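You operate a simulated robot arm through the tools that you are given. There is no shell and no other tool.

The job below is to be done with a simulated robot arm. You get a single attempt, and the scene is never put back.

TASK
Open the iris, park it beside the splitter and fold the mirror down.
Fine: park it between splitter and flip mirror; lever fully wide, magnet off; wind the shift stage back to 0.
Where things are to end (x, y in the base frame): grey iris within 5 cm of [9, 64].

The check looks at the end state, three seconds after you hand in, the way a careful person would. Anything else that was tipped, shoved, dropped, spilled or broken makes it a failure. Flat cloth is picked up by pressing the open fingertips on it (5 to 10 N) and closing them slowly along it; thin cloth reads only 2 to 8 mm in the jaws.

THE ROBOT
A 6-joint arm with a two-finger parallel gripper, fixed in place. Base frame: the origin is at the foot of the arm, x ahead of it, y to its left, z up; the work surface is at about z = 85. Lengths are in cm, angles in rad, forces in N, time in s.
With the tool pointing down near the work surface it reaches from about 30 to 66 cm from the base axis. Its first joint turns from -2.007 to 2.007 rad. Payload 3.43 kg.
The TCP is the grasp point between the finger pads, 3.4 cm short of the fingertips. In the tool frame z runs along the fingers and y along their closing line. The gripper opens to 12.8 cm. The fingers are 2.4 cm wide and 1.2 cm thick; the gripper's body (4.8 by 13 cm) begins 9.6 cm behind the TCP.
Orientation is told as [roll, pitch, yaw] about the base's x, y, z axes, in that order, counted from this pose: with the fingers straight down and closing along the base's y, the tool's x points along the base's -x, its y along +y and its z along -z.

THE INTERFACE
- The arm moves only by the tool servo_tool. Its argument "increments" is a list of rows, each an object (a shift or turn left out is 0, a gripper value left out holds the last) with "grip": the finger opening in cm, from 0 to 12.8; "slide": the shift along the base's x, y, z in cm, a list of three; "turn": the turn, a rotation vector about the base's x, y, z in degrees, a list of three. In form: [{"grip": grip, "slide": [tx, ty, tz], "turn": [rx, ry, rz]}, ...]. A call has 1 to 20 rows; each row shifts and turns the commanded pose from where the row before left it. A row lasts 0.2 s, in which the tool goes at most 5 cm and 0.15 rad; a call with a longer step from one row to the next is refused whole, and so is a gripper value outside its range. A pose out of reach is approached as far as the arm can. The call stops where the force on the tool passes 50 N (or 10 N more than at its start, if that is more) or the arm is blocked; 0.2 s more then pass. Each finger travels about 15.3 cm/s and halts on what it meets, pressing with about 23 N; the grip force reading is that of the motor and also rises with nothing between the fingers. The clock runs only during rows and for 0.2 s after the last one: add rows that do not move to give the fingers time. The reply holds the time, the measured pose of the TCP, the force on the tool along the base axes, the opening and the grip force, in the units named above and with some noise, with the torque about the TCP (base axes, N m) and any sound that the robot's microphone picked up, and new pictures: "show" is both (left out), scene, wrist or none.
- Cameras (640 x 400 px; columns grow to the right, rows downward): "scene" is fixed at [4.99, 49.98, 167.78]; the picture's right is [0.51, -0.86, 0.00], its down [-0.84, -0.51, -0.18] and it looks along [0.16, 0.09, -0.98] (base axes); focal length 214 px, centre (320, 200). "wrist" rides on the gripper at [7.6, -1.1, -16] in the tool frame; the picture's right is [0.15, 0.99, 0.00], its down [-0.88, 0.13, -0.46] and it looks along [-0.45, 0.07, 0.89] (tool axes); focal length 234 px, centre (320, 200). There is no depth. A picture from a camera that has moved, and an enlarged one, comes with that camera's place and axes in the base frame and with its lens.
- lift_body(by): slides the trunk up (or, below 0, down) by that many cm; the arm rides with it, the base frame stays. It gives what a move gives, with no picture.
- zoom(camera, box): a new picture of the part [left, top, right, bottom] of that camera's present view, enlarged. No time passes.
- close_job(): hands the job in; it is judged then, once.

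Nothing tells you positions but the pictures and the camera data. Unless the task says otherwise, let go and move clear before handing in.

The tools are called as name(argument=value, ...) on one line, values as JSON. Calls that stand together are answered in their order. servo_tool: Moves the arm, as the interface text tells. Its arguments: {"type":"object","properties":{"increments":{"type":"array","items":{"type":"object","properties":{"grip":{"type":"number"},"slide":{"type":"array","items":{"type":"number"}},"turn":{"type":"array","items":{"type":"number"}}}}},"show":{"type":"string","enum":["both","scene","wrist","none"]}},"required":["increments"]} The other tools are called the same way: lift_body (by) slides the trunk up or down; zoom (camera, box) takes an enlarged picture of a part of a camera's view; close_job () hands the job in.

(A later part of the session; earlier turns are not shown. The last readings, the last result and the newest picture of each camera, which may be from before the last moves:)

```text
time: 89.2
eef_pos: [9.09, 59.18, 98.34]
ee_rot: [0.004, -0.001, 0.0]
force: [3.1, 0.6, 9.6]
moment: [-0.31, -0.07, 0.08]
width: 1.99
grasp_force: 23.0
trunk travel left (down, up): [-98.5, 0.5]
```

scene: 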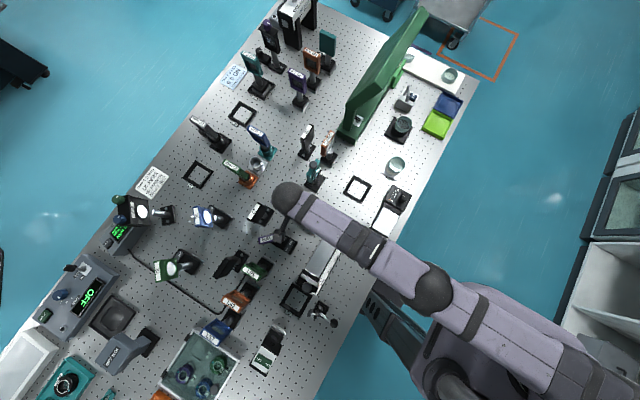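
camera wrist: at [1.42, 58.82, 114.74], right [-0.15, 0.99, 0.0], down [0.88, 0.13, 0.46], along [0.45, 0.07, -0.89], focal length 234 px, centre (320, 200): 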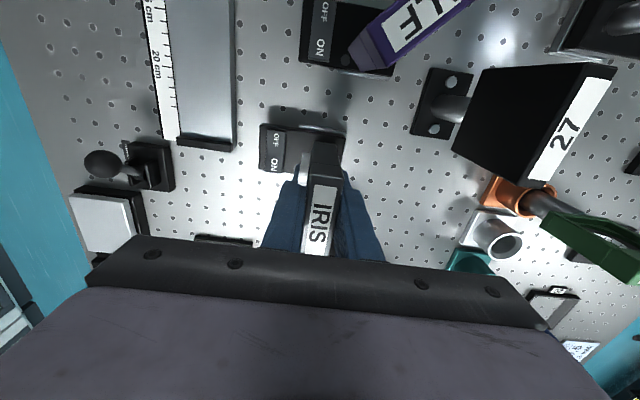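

The base is on the table. I'll relieve the preload and open the fingers gently.

servo_tool(increments=[{"slide": [0, 0, 0.06]}, {"grip": 2.3}, {"grip": 2.8}, {"grip": 3.6}, {"grip": 5}, {}], show="both")

zoom(camera="wrist", box=[220, 60, 420, 200])

```text
time: 90.7
eef_pos: [9.06, 59.29, 98.24]
ee_rot: [0.0, 0.0, 0.0]
force: [-0.7, -0.4, -0.9]
moment: [-0.02, 0.01, -0.01]
width: 5.03
grasp_force: 0.0
trunk travel left (down, up): [-98.5, 0.5]
camera wrist: at [1.5, 58.01, 114.33], right [-0.15, 0.99, 0.0], down [0.88, 0.13, 0.46], along [0.45, 0.07, -0.89], focal length 234 px, centre (320, 200)
```

scene: 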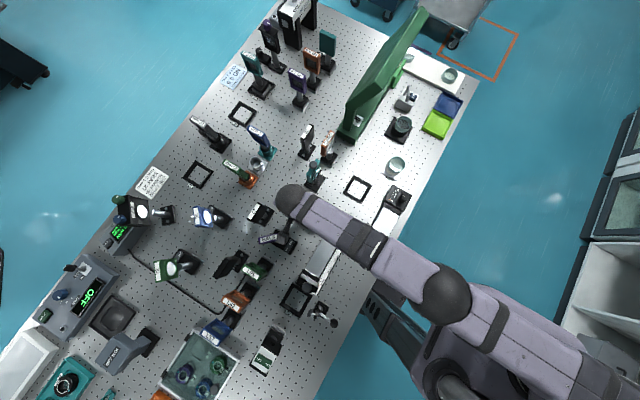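
wrist: 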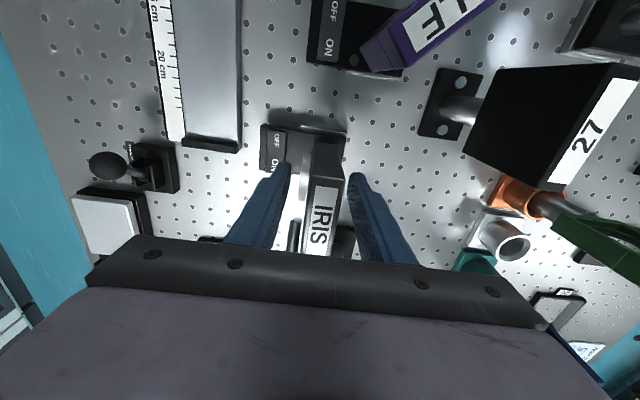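

```text
2.86 times, centred on (320, 130) of wrist
camera zoom: at [1.5, 58.01, 114.33], right [-0.15, 0.99, 0.0], down [0.88, 0.13, 0.46], along [0.45, 0.07, -0.89], focal length 669 px, centre (320, 400)
```

zoom: 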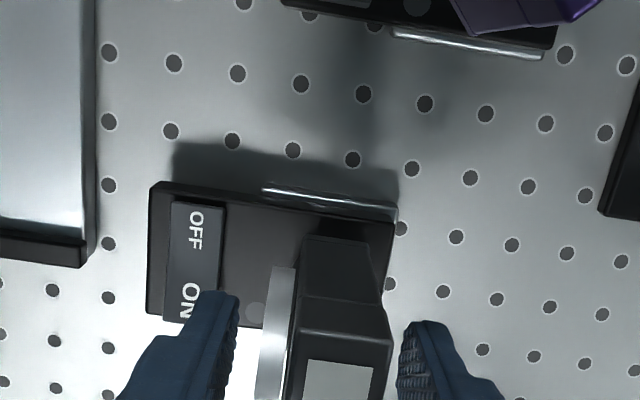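

Standing free. I'll lift straight up, then reorient to push the base from its front end.

servo_tool(increments=[{"slide": [0, 0, 2]}, {"slide": [0, 0, 4]}, {"slide": [0, 0, 4]}, {"slide": [0, 0, 3]}, {"slide": [0, -3, 0]}, {"slide": [0, -4, 0]}, {"slide": [0, -4, 0]}, {"slide": [0, -4, 0]}, {}], show="both")

zoom(camera="scene", box=[250, 160, 346, 220])

```text
time: 92.7
eef_pos: [9.14, 44.27, 111.1]
ee_rot: [0.001, -0.001, 0.001]
force: [0.3, 0.1, -1.0]
moment: [-0.01, 0.0, 0.01]
width: 5.0
grasp_force: 0.1
trunk travel left (down, up): [-98.5, 0.5]
camera wrist: at [1.56, 43.11, 127.28], right [-0.15, 0.99, 0.0], down [0.88, 0.13, 0.46], along [0.45, 0.07, -0.89], focal length 234 px, centre (320, 200)
```

scene: 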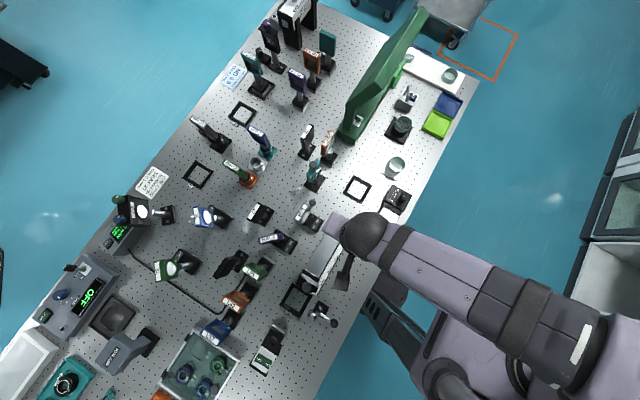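
wrist: 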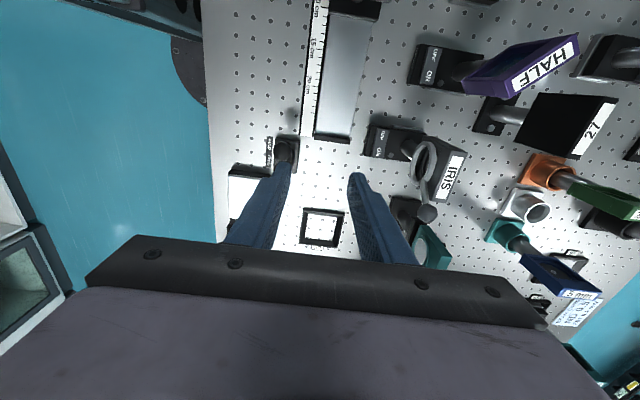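

```text
6.67 times, centred on (298, 190) of scene
camera zoom: at [4.99, 49.98, 167.78], right [0.51, -0.86, 0.0], down [-0.84, -0.51, -0.18], along [0.16, 0.09, -0.98], focal length 1430 px, centre (467, 267)
```

zoom: 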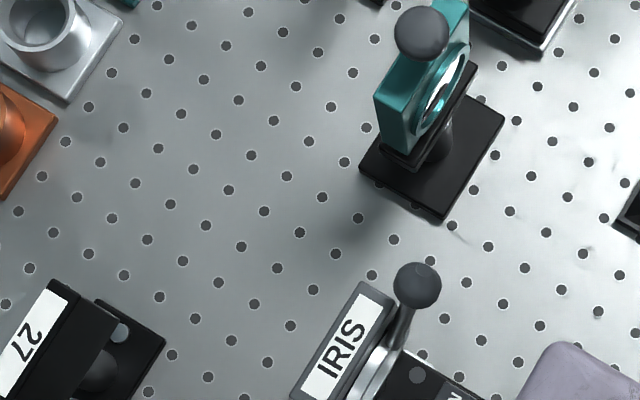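

The rail end leaves too little room to push the base safely. Instead I'll pick the iris up again, turn it 90° so its plate faces along x, and set it down. Then I can regrip with the tool tilted outward, which extends reach to y = 64.

servo_tool(increments=[{"slide": [0, 4, 0]}, {"slide": [0, 4, 0]}, {"slide": [0, 4, 0]}, {"slide": [-0.05, 3, 0]}, {"slide": [0, 0, -4]}, {"slide": [0, 0, -4]}, {"slide": [0, 0, -3]}, {"slide": [0, 0, -1.8]}, {}], show="wrist")

zoom(camera="wrist", box=[240, 130, 400, 230])

```text
time: 94.7
eef_pos: [8.85, 59.21, 98.45]
ee_rot: [0.0, 0.001, 0.001]
force: [-0.8, 0.5, 0.0]
moment: [0.0, 0.0, 0.0]
width: 5.0
grasp_force: 0.1
trunk travel left (down, up): [-98.5, 0.5]
camera wrist: at [1.3, 57.98, 114.54], right [-0.15, 0.99, 0.0], down [0.88, 0.13, 0.46], along [0.45, 0.07, -0.89], focal length 234 px, centre (320, 200)
```

wrist: 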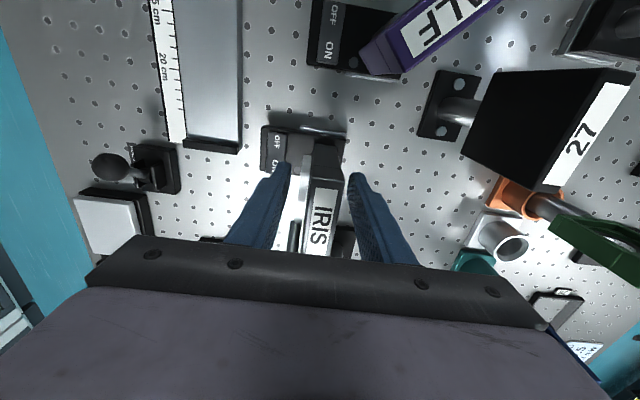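

```text
4.00 times, centred on (320, 180) of wrist
camera zoom: at [1.3, 57.98, 114.54], right [-0.15, 0.99, 0.0], down [0.88, 0.13, 0.46], along [0.45, 0.07, -0.89], focal length 937 px, centre (320, 280)
```

zoom: 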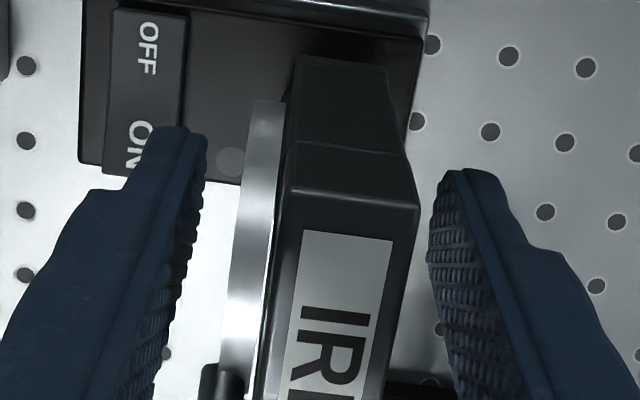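

servo_tool(increments=[{"grip": 3.4}, {"grip": 2.6}, {"grip": 2.2}, {"grip": 1.8}, {"grip": 1.0}, {}, {"slide": [0, 0, 0.5]}, {"slide": [0, 0, 1]}, {"slide": [0, -0.3, 1.5]}, {"slide": [0, -0.7, 1.5]}, {}], show="wrist")

```text
time: 97.0
eef_pos: [8.99, 58.32, 102.93]
ee_rot: [0.001, 0.0, -0.003]
force: [0.0, 0.6, -5.0]
moment: [0.03, 0.04, 0.0]
width: 1.99
grasp_force: 23.3
trunk travel left (down, up): [-98.5, 0.5]
camera wrist: at [1.52, 57.1, 119.05], right [-0.15, 0.99, 0.0], down [0.88, 0.13, 0.46], along [0.45, 0.07, -0.89], focal length 234 px, centre (320, 200)
```

wrist: 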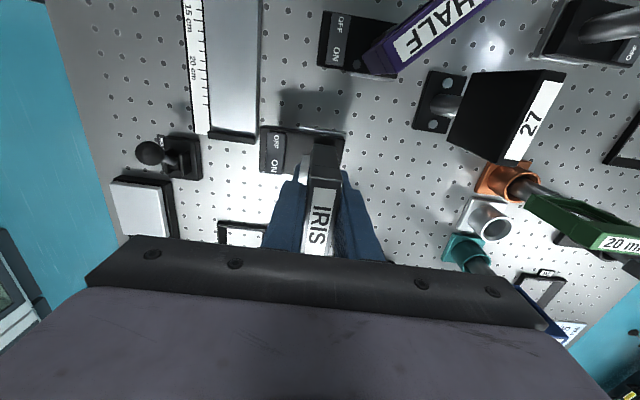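

servo_tool(increments=[{"slide": [0, 0, 0.5], "turn": [0, 0, 8.2]}, {"slide": [-0.1, 0, 0.5], "turn": [0, 0, 8.2]}, {"slide": [-0.1, 0, 0], "turn": [0, 0, 8.2]}, {"slide": [-0.1, 0, 0], "turn": [0, 0, 8.2]}, {"slide": [-0.1, 0, 0], "turn": [0, 0, 8.2]}, {"slide": [-0.1, 0, 0], "turn": [0, 0, 8.2]}, {"slide": [-0.1, 0, 0], "turn": [0, 0, 8.2]}, {"slide": [-0.1, 0, 0], "turn": [0, 0, 8.2]}, {"slide": [-0.1, 0, 0], "turn": [0, 0, 8.2]}, {"slide": [0, 0, 0], "turn": [0, 0, 8.2]}, {"turn": [0, 0, 8.0]}, {}], show="both")

zoom(camera="scene", box=[250, 160, 346, 220])

```text
time: 99.7
eef_pos: [8.18, 58.46, 103.83]
ee_rot: [0.0, -0.001, 1.572]
force: [0.1, -0.3, -5.2]
moment: [-0.02, 0.0, 0.0]
width: 1.97
grasp_force: 22.8
trunk travel left (down, up): [-98.5, 0.5]
camera wrist: at [9.42, 50.74, 120.04], right [-0.99, -0.15, 0.0], down [-0.13, 0.88, 0.46], along [-0.07, 0.45, -0.89], focal length 234 px, centre (320, 200)
```

scene: 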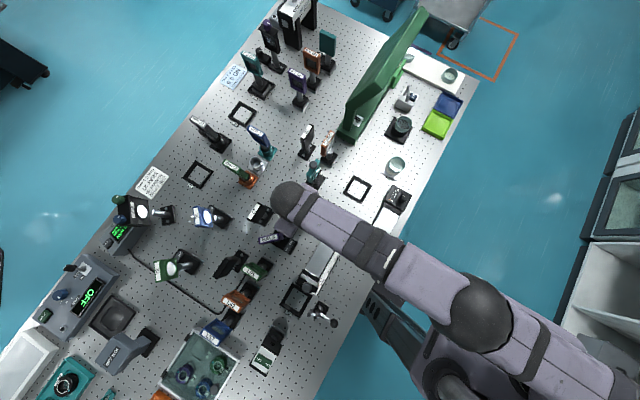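
wrist: 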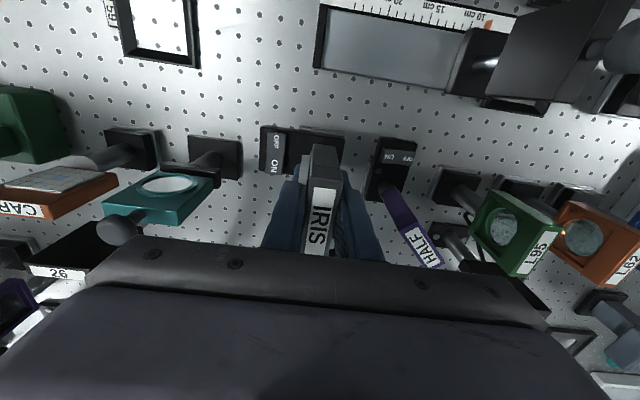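

```text
6.67 times, centred on (298, 190) of scene
camera zoom: at [4.99, 49.98, 167.78], right [0.51, -0.86, 0.0], down [-0.84, -0.51, -0.18], along [0.16, 0.09, -0.98], focal length 1430 px, centre (467, 267)
```

zoom: 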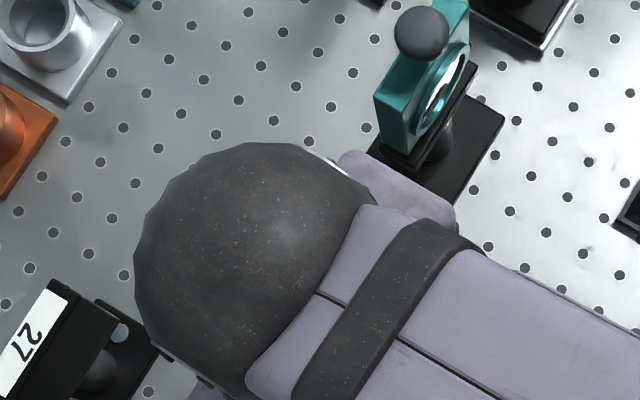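

servo_tool(increments=[{"slide": [0.3, 0, -2]}, {"slide": [0.2, 0, -2]}, {"slide": [0, 0, -1]}, {"slide": [0, 0, -0.3]}, {}], show="none")

servo_tool(increments=[{"slide": [0, 0, -0.1]}, {"slide": [0, 0, -0.05]}, {}], show="wrist")

```text
time: 100.8
eef_pos: [8.78, 58.3, 98.45]
ee_rot: [0.002, 0.001, 1.572]
force: [0.2, 0.5, -5.3]
moment: [-0.05, 0.07, 0.01]
width: 1.99
grasp_force: 22.9
trunk travel left (down, up): [-98.5, 0.5]
```

```text
time: 101.7
eef_pos: [8.66, 58.38, 98.43]
ee_rot: [0.0, 0.001, 1.571]
force: [0.2, -1.4, -1.2]
moment: [-0.1, -0.15, -0.03]
width: 1.99
grasp_force: 22.5
trunk travel left (down, up): [-98.5, 0.5]
camera wrist: at [9.85, 50.69, 114.57], right [-0.99, -0.15, 0.0], down [-0.13, 0.88, 0.46], along [-0.07, 0.45, -0.89], focal length 234 px, centre (320, 200)
```

wrist: 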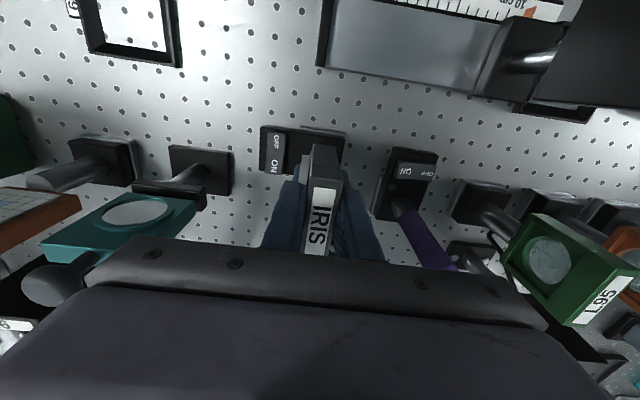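

The base has touched down. I'll open the fingers slightly, tilt the tool 25° about the closing axis in place, and regrip so the gripper can reach further out.

servo_tool(increments=[{"grip": 2.3}, {"grip": 2.8}, {"grip": 3.6}, {"grip": 5}, {}, {"turn": [8.3, 0, 0]}, {"turn": [8.3, 0, 0]}, {"turn": [8.3, 0, 0]}, {}], show="both")

zoom(camera="wrist", box=[240, 130, 400, 230])

```text
time: 103.7
eef_pos: [8.72, 58.32, 98.46]
ee_rot: [0.001, -0.435, 1.572]
force: [-0.2, 0.1, -0.5]
moment: [-0.01, -0.03, -0.02]
width: 5.02
grasp_force: 0.0
trunk travel left (down, up): [-98.5, 0.5]
camera wrist: at [9.86, 44.6, 109.88], right [-0.99, -0.13, -0.06], down [-0.13, 0.61, 0.78], along [-0.07, 0.78, -0.62], focal length 234 px, centre (320, 200)
```

scene: 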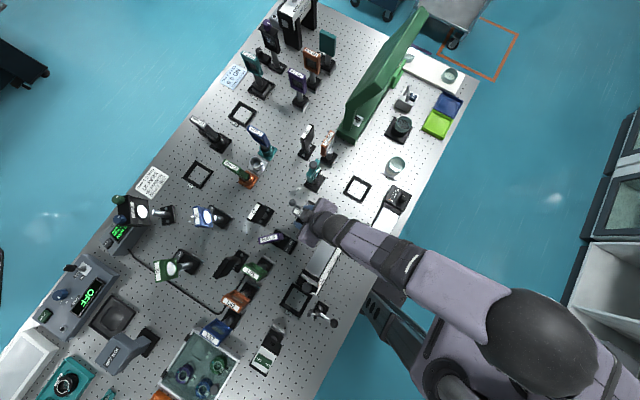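
wrist: 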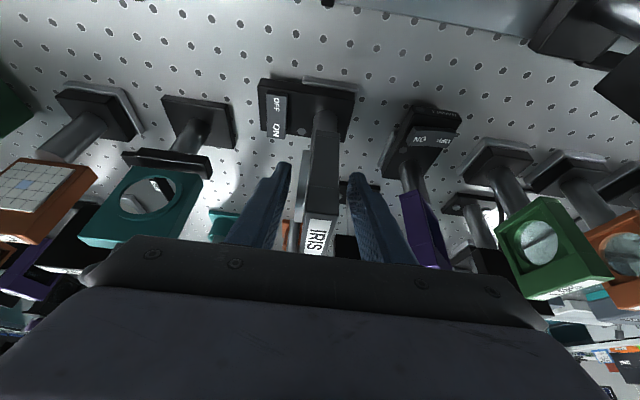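

```text
4.00 times, centred on (320, 180) of wrist
camera zoom: at [9.86, 44.6, 109.88], right [-0.99, -0.13, -0.06], down [-0.13, 0.61, 0.78], along [-0.07, 0.78, -0.62], focal length 937 px, centre (320, 280)
```

zoom: 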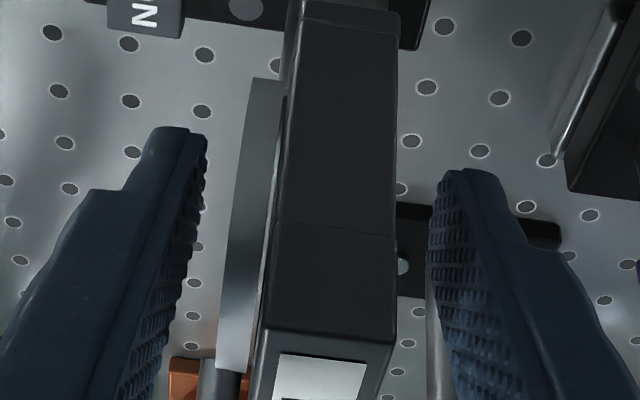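

servo_tool(increments=[{"grip": 3.4}, {"grip": 2.6}, {"grip": 2.2}, {"grip": 1.8}, {"grip": 1.0}, {}, {}, {"slide": [0, 0, 0.4]}, {"slide": [0, 0, 0.8]}, {"slide": [0, 0, 0.8]}, {}], show="wrist")

```text
time: 106.0
eef_pos: [9.0, 58.09, 100.41]
ee_rot: [0.001, -0.433, 1.569]
force: [0.1, 1.0, -5.0]
moment: [-0.02, 0.03, 0.05]
width: 1.99
grasp_force: 23.1
trunk travel left (down, up): [-98.5, 0.5]
camera wrist: at [10.06, 44.52, 111.85], right [-0.99, -0.13, -0.06], down [-0.13, 0.61, 0.78], along [-0.07, 0.78, -0.62], focal length 234 px, centre (320, 200)
```

wrist: 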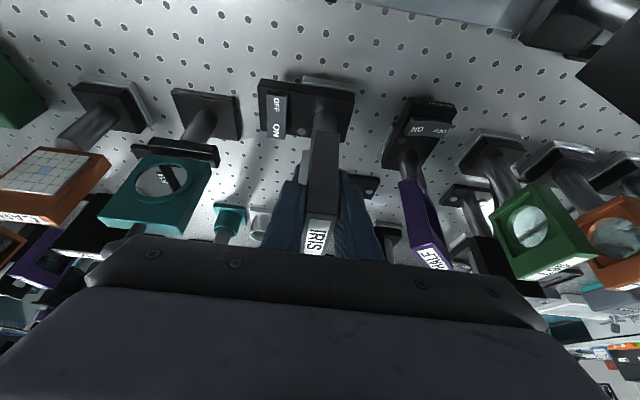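

servo_tool(increments=[{"slide": [-0.3, 1, 0]}, {"slide": [-0.3, 1, 0]}, {"slide": [-0.2, 1, 0]}, {"slide": [0, 1, 0]}, {"slide": [0, 1, 0]}, {"slide": [0, 0.8, 0]}, {}], show="both")

```text
time: 107.7
eef_pos: [7.89, 64.08, 100.45]
ee_rot: [0.0, -0.435, 1.57]
force: [-1.0, 0.6, -5.0]
moment: [-0.08, 0.05, -0.02]
width: 1.97
grasp_force: 22.9
trunk travel left (down, up): [-98.5, 0.5]
camera wrist: at [9.02, 50.41, 111.83], right [-0.99, -0.13, -0.06], down [-0.13, 0.61, 0.78], along [-0.07, 0.78, -0.62], focal length 234 px, centre (320, 200)
```

scene: 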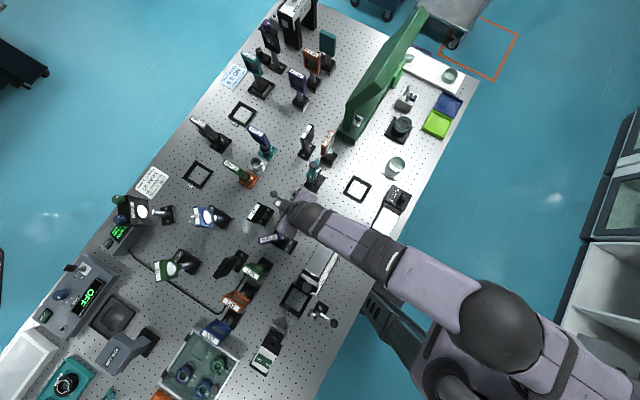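
wrist: 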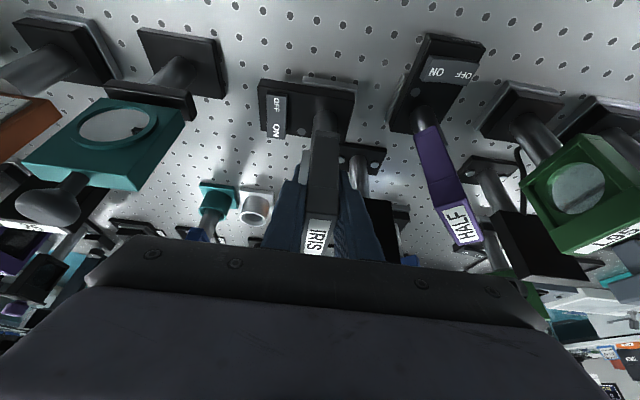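

The tilted grip reaches y = 64. I'll lower the iris to the table here.

servo_tool(increments=[{"slide": [0.2, 0, -1]}, {"slide": [0, 0, -0.7]}, {"slide": [0, 0, -0.2]}, {}], show="none")

servo_tool(increments=[{"slide": [0, 0, -0.1]}, {"slide": [0, 0, -0.05]}, {}], show="none")

```text
time: 108.7
eef_pos: [8.16, 64.15, 98.45]
ee_rot: [0.001, -0.433, 1.569]
force: [0.5, 0.8, -5.5]
moment: [-0.05, 0.03, 0.04]
width: 2.0
grasp_force: 23.1
trunk travel left (down, up): [-98.5, 0.5]
```

```text
time: 109.5
eef_pos: [8.13, 64.1, 98.59]
ee_rot: [0.002, -0.434, 1.571]
force: [-0.1, 0.2, -5.6]
moment: [-0.04, 0.01, 0.02]
width: 2.0
grasp_force: 23.0
trunk travel left (down, up): [-98.5, 0.5]
```

servo_tool(increments=[{"slide": [0, 0, -0.1]}, {"slide": [0, 0, -0.05]}, {}], show="none")

```text
time: 110.2
eef_pos: [8.17, 64.12, 98.47]
ee_rot: [0.0, -0.438, 1.572]
force: [1.3, -2.3, 3.9]
moment: [-0.44, -0.17, 0.05]
width: 1.98
grasp_force: 22.9
trunk travel left (down, up): [-98.5, 0.5]
```

Touchdown. I'll open the fingers gently and look.

servo_tool(increments=[{"grip": 2.2}, {"grip": 2.6}, {"grip": 3.2}, {"grip": 4.2}, {"grip": 5}, {}], show="wrist")

zoom(camera="wrist", box=[220, 60, 420, 260])

```text
time: 111.7
eef_pos: [8.17, 64.01, 98.31]
ee_rot: [-0.002, -0.435, 1.569]
force: [-0.2, 0.4, 0.3]
moment: [-0.01, 0.01, -0.02]
width: 4.99
grasp_force: 0.0
trunk travel left (down, up): [-98.5, 0.5]
camera wrist: at [9.29, 50.35, 109.77], right [-0.99, -0.13, -0.06], down [-0.13, 0.61, 0.78], along [-0.07, 0.78, -0.62], focal length 234 px, centre (320, 200)
```

wrist: 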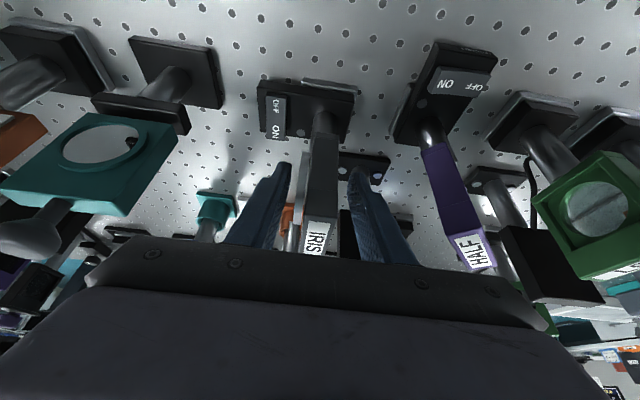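

```text
2.00 times, centred on (320, 160) of wrist
camera zoom: at [9.29, 50.35, 109.77], right [-0.99, -0.13, -0.06], down [-0.13, 0.61, 0.78], along [-0.07, 0.78, -0.62], focal length 468 px, centre (320, 280)
```

zoom: 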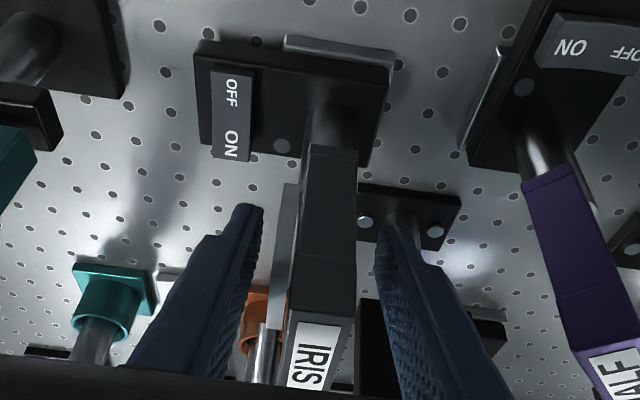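

The iris is standing at about (8, 64), between HALF and the flip mirror. I'll retreat back and up.

servo_tool(increments=[{"slide": [0, -0.9, 1.8]}, {"slide": [0, -1.7, 3.6]}, {"slide": [0, -1.7, 3.6]}, {"slide": [0, -3, 2]}, {"slide": [0, -3, 0]}, {}], show="both")

zoom(camera="scene", box=[250, 160, 346, 220])

zoom(camera="wrist", box=[100, 60, 260, 240])

```text
time: 113.0
eef_pos: [8.27, 53.92, 109.38]
ee_rot: [0.002, -0.435, 1.569]
force: [0.4, 1.4, -0.2]
moment: [0.0, -0.02, -0.05]
width: 5.0
grasp_force: 0.1
trunk travel left (down, up): [-98.5, 0.5]
camera wrist: at [9.4, 40.24, 120.74], right [-0.99, -0.13, -0.06], down [-0.13, 0.61, 0.78], along [-0.07, 0.78, -0.62], focal length 234 px, centre (320, 200)
```

scene: 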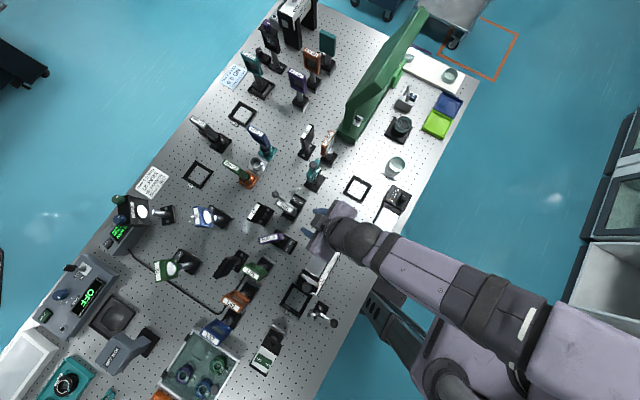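
wrist: 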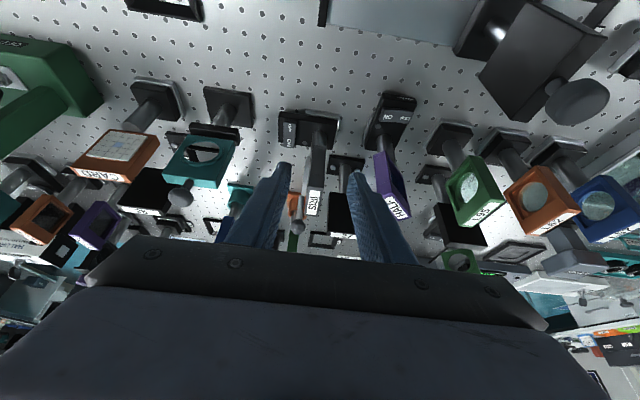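

```text
6.67 times, centred on (298, 190) of scene
camera zoom: at [4.99, 49.98, 167.78], right [0.51, -0.86, 0.0], down [-0.84, -0.51, -0.18], along [0.16, 0.09, -0.98], focal length 1430 px, centre (467, 267)
```

zoom: 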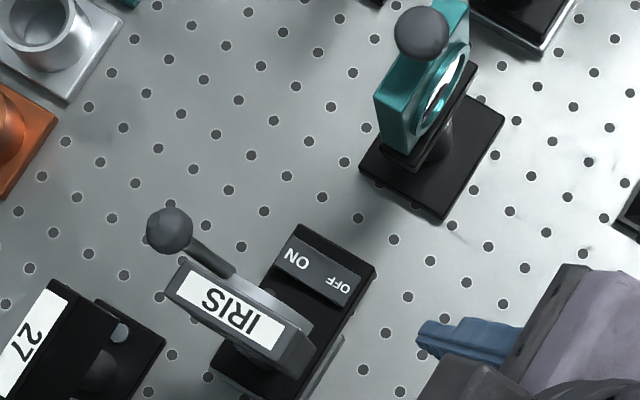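

```text
2.22 times, centred on (180, 150) of wrist
camera zoom: at [9.4, 40.24, 120.74], right [-0.99, -0.13, -0.06], down [-0.13, 0.61, 0.78], along [-0.07, 0.78, -0.62], focal length 520 px, centre (631, 311)
```

zoom: 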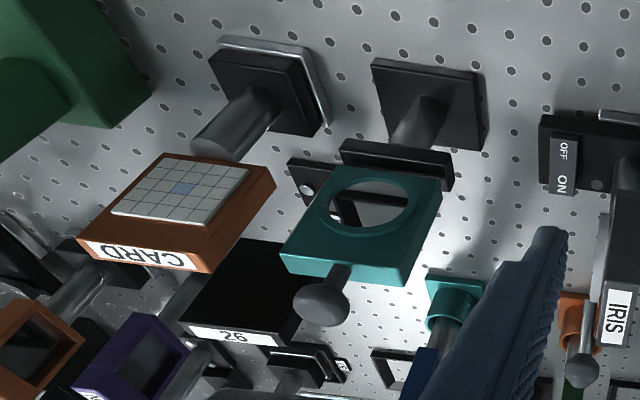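

The iris is parked with its base centred near the target. Next is the flip mirror (teal). I'll view it side-on from the -x side to understand the hinge before touching it.

servo_tool(increments=[{"grip": 5, "slide": [0, -1, 1.5], "turn": [-8.3, 0, 0]}, {"slide": [0, -0.5, 1], "turn": [-8.3, 0, 0]}, {"slide": [0, 0, 0], "turn": [-8.3, 0, 0]}, {"slide": [0.3, 0, 0], "turn": [0, 0, -8.2]}, {"slide": [0.3, 0, 0], "turn": [0, 0, -8.2]}, {"slide": [0.3, 0, 0], "turn": [0, 0, -8.2]}, {"slide": [0.3, 0, 0], "turn": [0, 0, -8.2]}, {"slide": [0.3, 0, 0], "turn": [0, 0, -8.2]}, {"slide": [0.3, 0, 0], "turn": [0, 0, -8.2]}, {"slide": [0.3, 0, 0], "turn": [0, 0, -8.2]}, {"slide": [0.3, 0, 0], "turn": [0, 0, -8.2]}, {"slide": [0.3, 0, 0], "turn": [0, 0, -8.2]}, {"slide": [0.3, 0, 0], "turn": [0, 0, -8.2]}, {"slide": [0.3, 0, 0], "turn": [0, 0, -8]}, {"turn": [0, -8.2, 0]}, {"turn": [0, -8.2, 0]}, {"turn": [0, -8.2, 0]}, {}], show="both")

zoom(camera="wrist", box=[320, 100, 480, 240])

```text
time: 116.8
eef_pos: [11.64, 52.15, 111.79]
ee_rot: [0.002, -0.431, -0.002]
force: [0.1, 0.1, -0.3]
moment: [-0.02, 0.01, 0.01]
width: 4.98
grasp_force: 0.1
trunk travel left (down, up): [-98.5, 0.5]
camera wrist: at [-1.94, 50.99, 123.27], right [-0.13, 0.99, -0.06], down [0.61, 0.13, 0.78], along [0.78, 0.07, -0.62], focal length 234 px, centre (320, 200)
```

scene: 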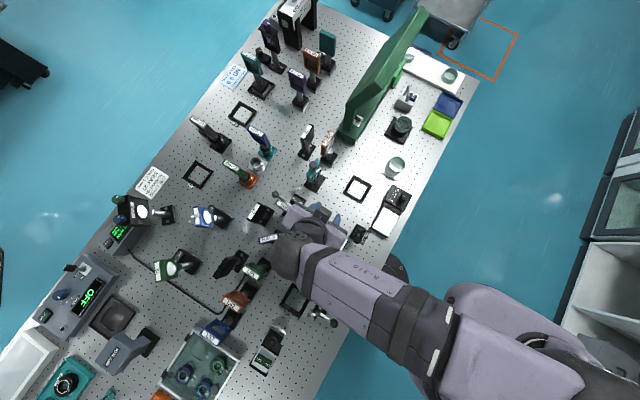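
wrist: 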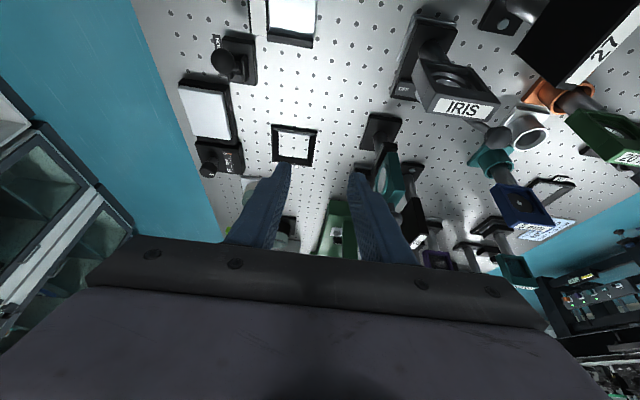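

```text
2.86 times, centred on (400, 170) of wrist
camera zoom: at [-1.94, 50.99, 123.27], right [-0.13, 0.99, -0.06], down [0.61, 0.13, 0.78], along [0.78, 0.07, -0.62], focal length 669 px, centre (91, 286)
```

zoom: 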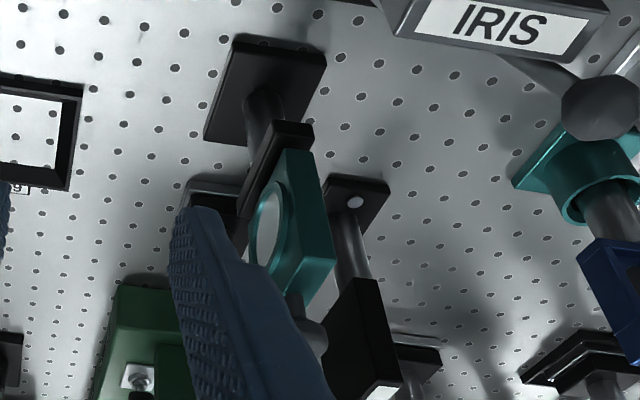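

servo_tool(increments=[{"grip": 0, "slide": [0, -2, 0]}, {"slide": [0, -2, 0]}, {}], show="wrist")

zoom(camera="wrist", box=[360, 90, 456, 240])

zoom(camera="wrist", box=[380, 110, 440, 160])

```text
time: 117.7
eef_pos: [11.48, 48.31, 111.75]
ee_rot: [0.0, -0.428, -0.001]
force: [-0.2, -0.5, -0.1]
moment: [0.0, 0.02, -0.03]
width: 0.01
grasp_force: 23.2
trunk travel left (down, up): [-98.5, 0.5]
camera wrist: at [-2.09, 47.17, 123.26], right [-0.13, 0.99, -0.06], down [0.61, 0.13, 0.78], along [0.78, 0.07, -0.62], focal length 234 px, centre (320, 200)
```

wrist: 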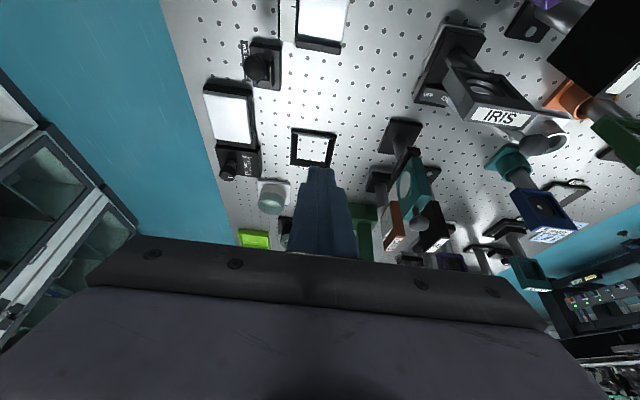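

```text
2.67 times, centred on (408, 165) of wrist
camera zoom: at [-2.09, 47.17, 123.26], right [-0.13, 0.99, -0.06], down [0.61, 0.13, 0.78], along [0.78, 0.07, -0.62], focal length 624 px, centre (85, 293)
```

zoom: 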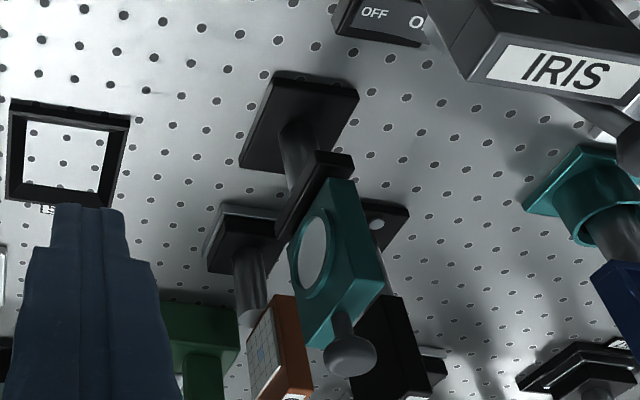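

```text
8.00 times, centred on (410, 135) of wrist
camera zoom: at [-2.09, 47.17, 123.26], right [-0.13, 0.99, -0.06], down [0.61, 0.13, 0.78], along [0.78, 0.07, -0.62], focal length 1873 px, centre (-400, 720)
```

zoom: 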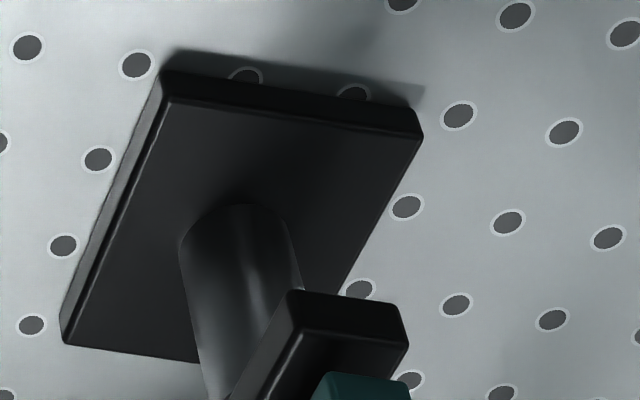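

The teal plate stands on a hinge bar at z ≈ 94, with a ball knob on top at about (23, 63, 106). I'll approach from the robot side and grip the ball with fingers closing along x, so it can pivot as it swings. Then I'll test gently which way it gives.

servo_tool(increments=[{"grip": 5, "slide": [0, 0, 0.5], "turn": [0, 8.2, 0]}, {"slide": [0, 0, 0.5], "turn": [0, 8.2, 0]}, {"slide": [0, 0, 0], "turn": [0, 8.2, 0]}, {"slide": [1, 0, 0], "turn": [0, 0, 8.2]}, {"slide": [1, 0, 0], "turn": [0, 0, 8.2]}, {"slide": [1, 0, 0], "turn": [0, 0, 8.2]}, {"slide": [1, 0, 0], "turn": [0, 0, 8.2]}, {"slide": [1, 0, 0], "turn": [0, 0, 8.2]}, {"slide": [1, 0, 0], "turn": [0, 0, 8.2]}, {"slide": [1, 0, 0], "turn": [0, 0, 8.2]}, {"slide": [1, 0, 0], "turn": [0, 0, 8.2]}, {"slide": [1, 0, 0], "turn": [0, 0, 8.2]}, {"slide": [1, 0, 0], "turn": [0, 0, 8.2]}, {"slide": [1, 0, 0], "turn": [0, 0, 8]}, {"slide": [0.4, 0, 0], "turn": [8.2, 0, 0]}, {"turn": [8.2, 0, 0]}, {"turn": [8.2, 0, 0]}, {"turn": [8.2, 0, 0]}, {}], show="both")

zoom(camera="wrist", box=[240, 110, 400, 250])

```text
time: 121.7
eef_pos: [22.82, 48.35, 112.7]
ee_rot: [0.0, -0.571, 1.569]
force: [0.3, 0.1, 0.1]
moment: [-0.04, 0.0, 0.02]
width: 5.02
grasp_force: 0.0
trunk travel left (down, up): [-98.5, 0.5]
camera wrist: at [23.98, 33.18, 122.16], right [-0.99, -0.12, -0.08], down [-0.13, 0.49, 0.86], along [-0.06, 0.86, -0.5], focal length 234 px, centre (320, 200)
```

scene: 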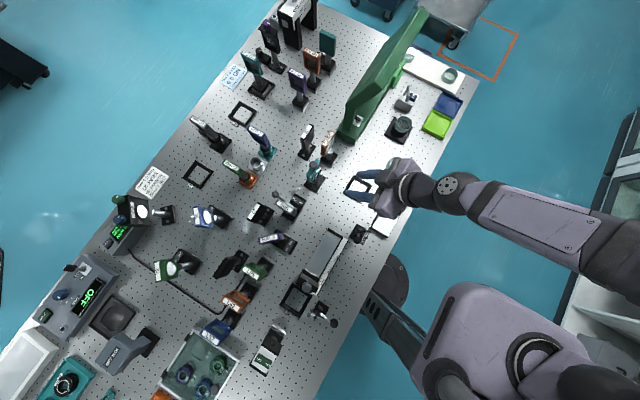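
wrist: 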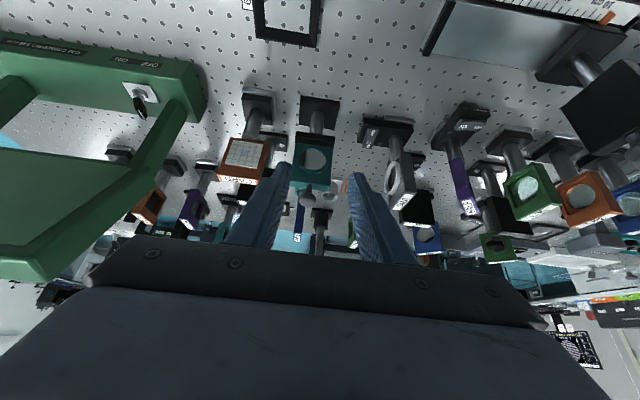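

```text
2.86 times, centred on (320, 180) of wrist
camera zoom: at [23.98, 33.18, 122.16], right [-0.99, -0.12, -0.08], down [-0.13, 0.49, 0.86], along [-0.06, 0.86, -0.5], focal length 669 px, centre (320, 257)
```

zoom: 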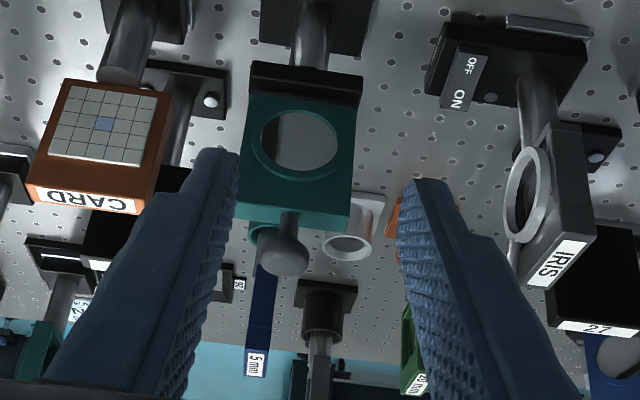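

The view is clear: ball at about (23.6, 63.5, 104.6), plate top near z = 102.5, hinge bar protruding toward the robot. I'll approach with the fingers straddling the ball.

servo_tool(increments=[{"slide": [0.3, 3, -1.2]}, {"slide": [0.3, 3, -1.2]}, {"slide": [0.2, 2.5, -1]}, {}], show="both")

zoom(camera="wrist", box=[240, 110, 400, 250])

zoom(camera="scene", box=[285, 145, 365, 195])

```text
time: 122.7
eef_pos: [23.58, 56.64, 109.37]
ee_rot: [0.002, -0.575, 1.569]
force: [-0.8, -0.2, -0.2]
moment: [0.0, -0.01, -0.01]
width: 4.99
grasp_force: 0.1
trunk travel left (down, up): [-98.5, 0.5]
camera wrist: at [24.72, 41.65, 118.69], right [-0.99, -0.12, -0.08], down [-0.13, 0.49, 0.86], along [-0.07, 0.86, -0.5], focal length 234 px, centre (320, 200)
```

scene: 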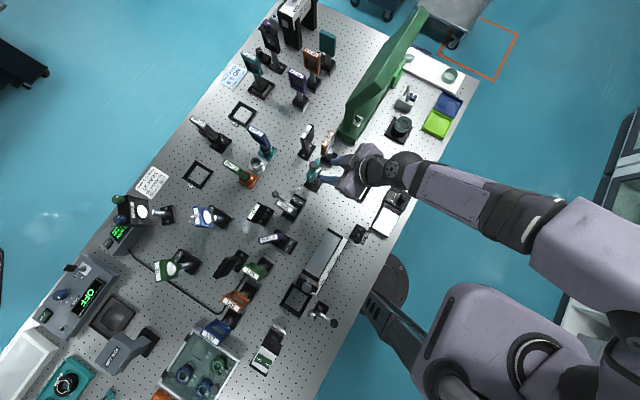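
wrist: 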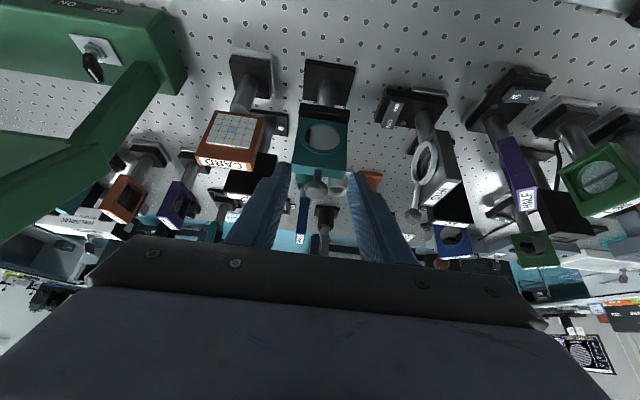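

```text
2.86 times, centred on (320, 180) of wrist
camera zoom: at [24.72, 41.65, 118.69], right [-0.99, -0.12, -0.08], down [-0.13, 0.49, 0.86], along [-0.07, 0.86, -0.5], focal length 669 px, centre (320, 257)
```

zoom: 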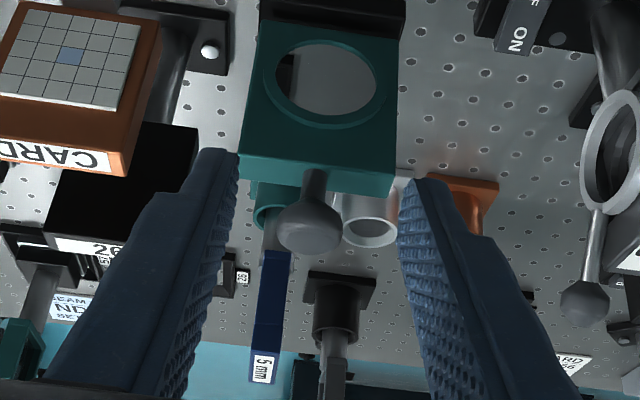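

```text
8.00 times, centred on (325, 170) of scene
camera zoom: at [4.99, 49.98, 167.78], right [0.51, -0.86, 0.0], down [-0.84, -0.51, -0.18], along [0.16, 0.09, -0.98], focal length 1716 px, centre (280, 440)
```

zoom: 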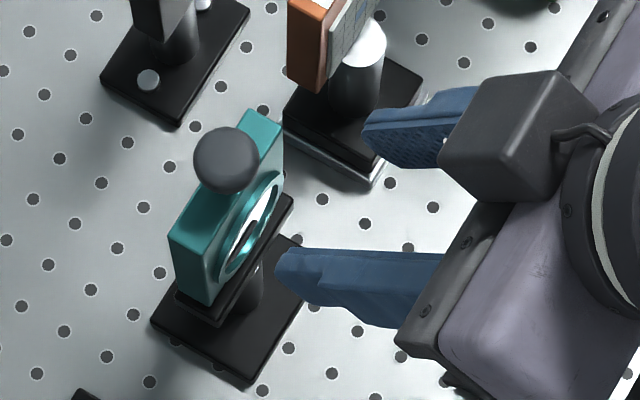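

servo_tool(increments=[{"slide": [0, 1.5, -0.6]}, {"slide": [0, 1.5, -0.6]}, {"slide": [0, 1.2, -0.6]}, {"slide": [0, 1, -0.5]}, {}], show="both")

zoom(camera="wrist", box=[240, 110, 400, 250])

zoom(camera="scene", box=[285, 145, 365, 195])

```text
time: 123.8
eef_pos: [23.7, 61.92, 106.99]
ee_rot: [0.0, -0.573, 1.571]
force: [0.3, -0.9, 0.4]
moment: [-0.03, -0.03, 0.0]
width: 4.98
grasp_force: 0.0
trunk travel left (down, up): [-98.5, 0.5]
camera wrist: at [24.81, 46.91, 116.49], right [-0.99, -0.12, -0.08], down [-0.13, 0.49, 0.86], along [-0.07, 0.86, -0.5], focal length 234 px, centre (320, 200)
```

scene: 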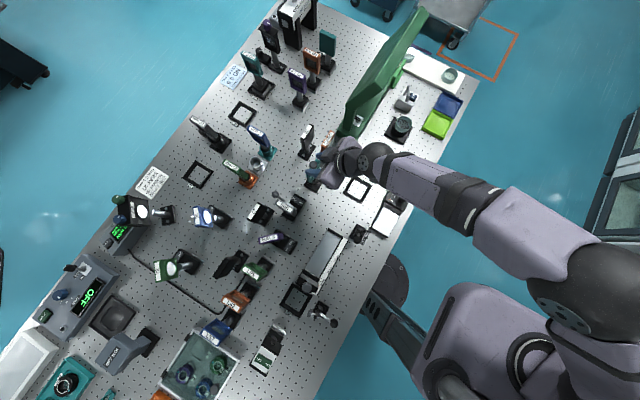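
wrist: 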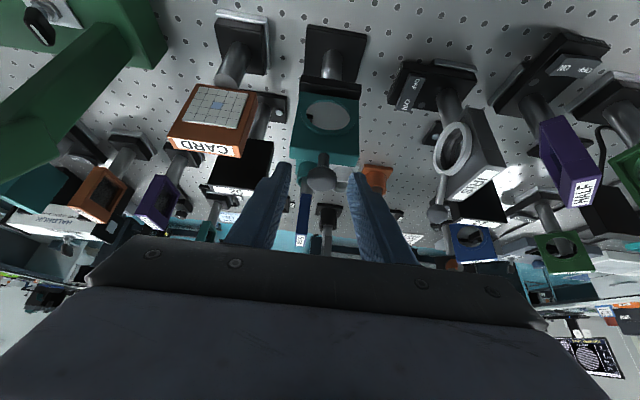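

```text
2.86 times, centred on (320, 180) of wrist
camera zoom: at [24.81, 46.91, 116.49], right [-0.99, -0.12, -0.08], down [-0.13, 0.49, 0.86], along [-0.07, 0.86, -0.5], focal length 669 px, centre (320, 257)
```

zoom: 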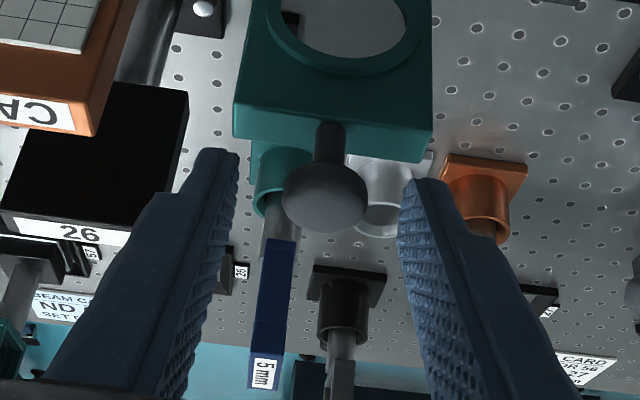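

```text
8.00 times, centred on (325, 170) of scene
camera zoom: at [4.99, 49.98, 167.78], right [0.51, -0.86, 0.0], down [-0.84, -0.51, -0.18], along [0.16, 0.09, -0.98], focal length 1716 px, centre (280, 440)
```

zoom: 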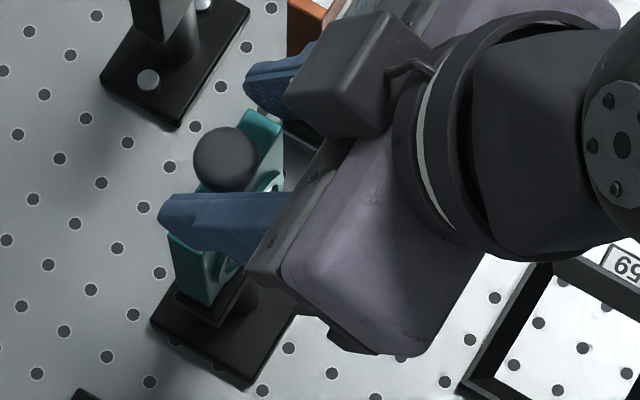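

The ball is nicely between the fingertips. I'll close gently on it.

servo_tool(increments=[{"grip": 3.4}, {"grip": 2.8}, {"grip": 2.5}, {"grip": 2.3}, {"grip": 2.1}, {}], show="wrist")

zoom(camera="wrist", box=[240, 110, 400, 250])

```text
time: 125.2
eef_pos: [23.41, 62.07, 107.18]
ee_rot: [0.0, -0.573, 1.571]
force: [-5.5, 0.9, 0.6]
moment: [0.07, 0.18, 0.11]
width: 2.49
grasp_force: 44.8
trunk travel left (down, up): [-98.5, 0.5]
camera wrist: at [24.67, 46.92, 116.5], right [-0.99, -0.12, -0.08], down [-0.13, 0.49, 0.86], along [-0.07, 0.86, -0.5], focal length 234 px, centre (320, 200)
```

wrist: 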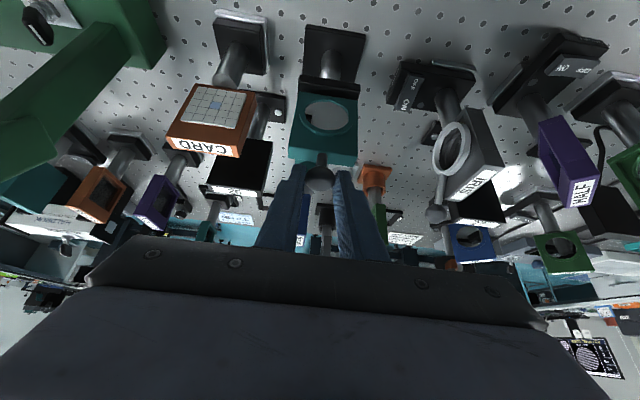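

```text
2.86 times, centred on (320, 180) of wrist
camera zoom: at [24.67, 46.92, 116.5], right [-0.99, -0.12, -0.08], down [-0.13, 0.49, 0.86], along [-0.07, 0.86, -0.5], focal length 669 px, centre (320, 257)
```

zoom: 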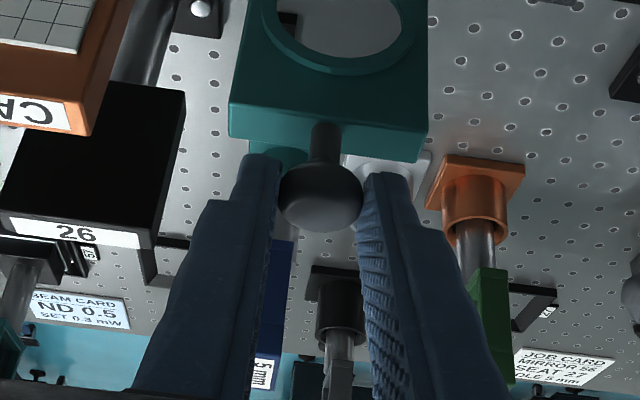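

The ball is held at a width of 2.49 cm. I'll test a small pull toward the robot and read the force.

servo_tool(increments=[{"slide": [0, -0.15, 0]}, {"slide": [0, -0.15, 0]}, {}], show="none")

```text
time: 126.0
eef_pos: [23.43, 61.84, 107.07]
ee_rot: [0.0, -0.572, 1.57]
force: [-9.8, 10.5, -5.3]
moment: [1.4, 0.29, 0.13]
width: 2.53
grasp_force: 44.5
trunk travel left (down, up): [-98.5, 0.5]
```

servo_tool(increments=[{"slide": [0, 0.15, 0]}, {"slide": [0, 0.15, 0]}, {}], show="none")

servo_tool(increments=[{"slide": [0, 0.15, 0]}, {"slide": [0, 0.15, 0]}, {}], show="none")

```text
time: 126.8
eef_pos: [23.5, 61.87, 107.08]
ee_rot: [0.001, -0.571, 1.571]
force: [-7.1, -4.2, 0.2]
moment: [-0.64, 0.22, 0.18]
width: 2.5
grasp_force: 44.2
trunk travel left (down, up): [-98.5, 0.5]
```

```text
time: 127.7
eef_pos: [23.37, 61.92, 107.02]
ee_rot: [0.002, -0.569, 1.571]
force: [-5.9, -11.4, 1.5]
moment: [-1.5, 0.15, 0.08]
width: 2.51
grasp_force: 44.7
trunk travel left (down, up): [-98.5, 0.5]
```

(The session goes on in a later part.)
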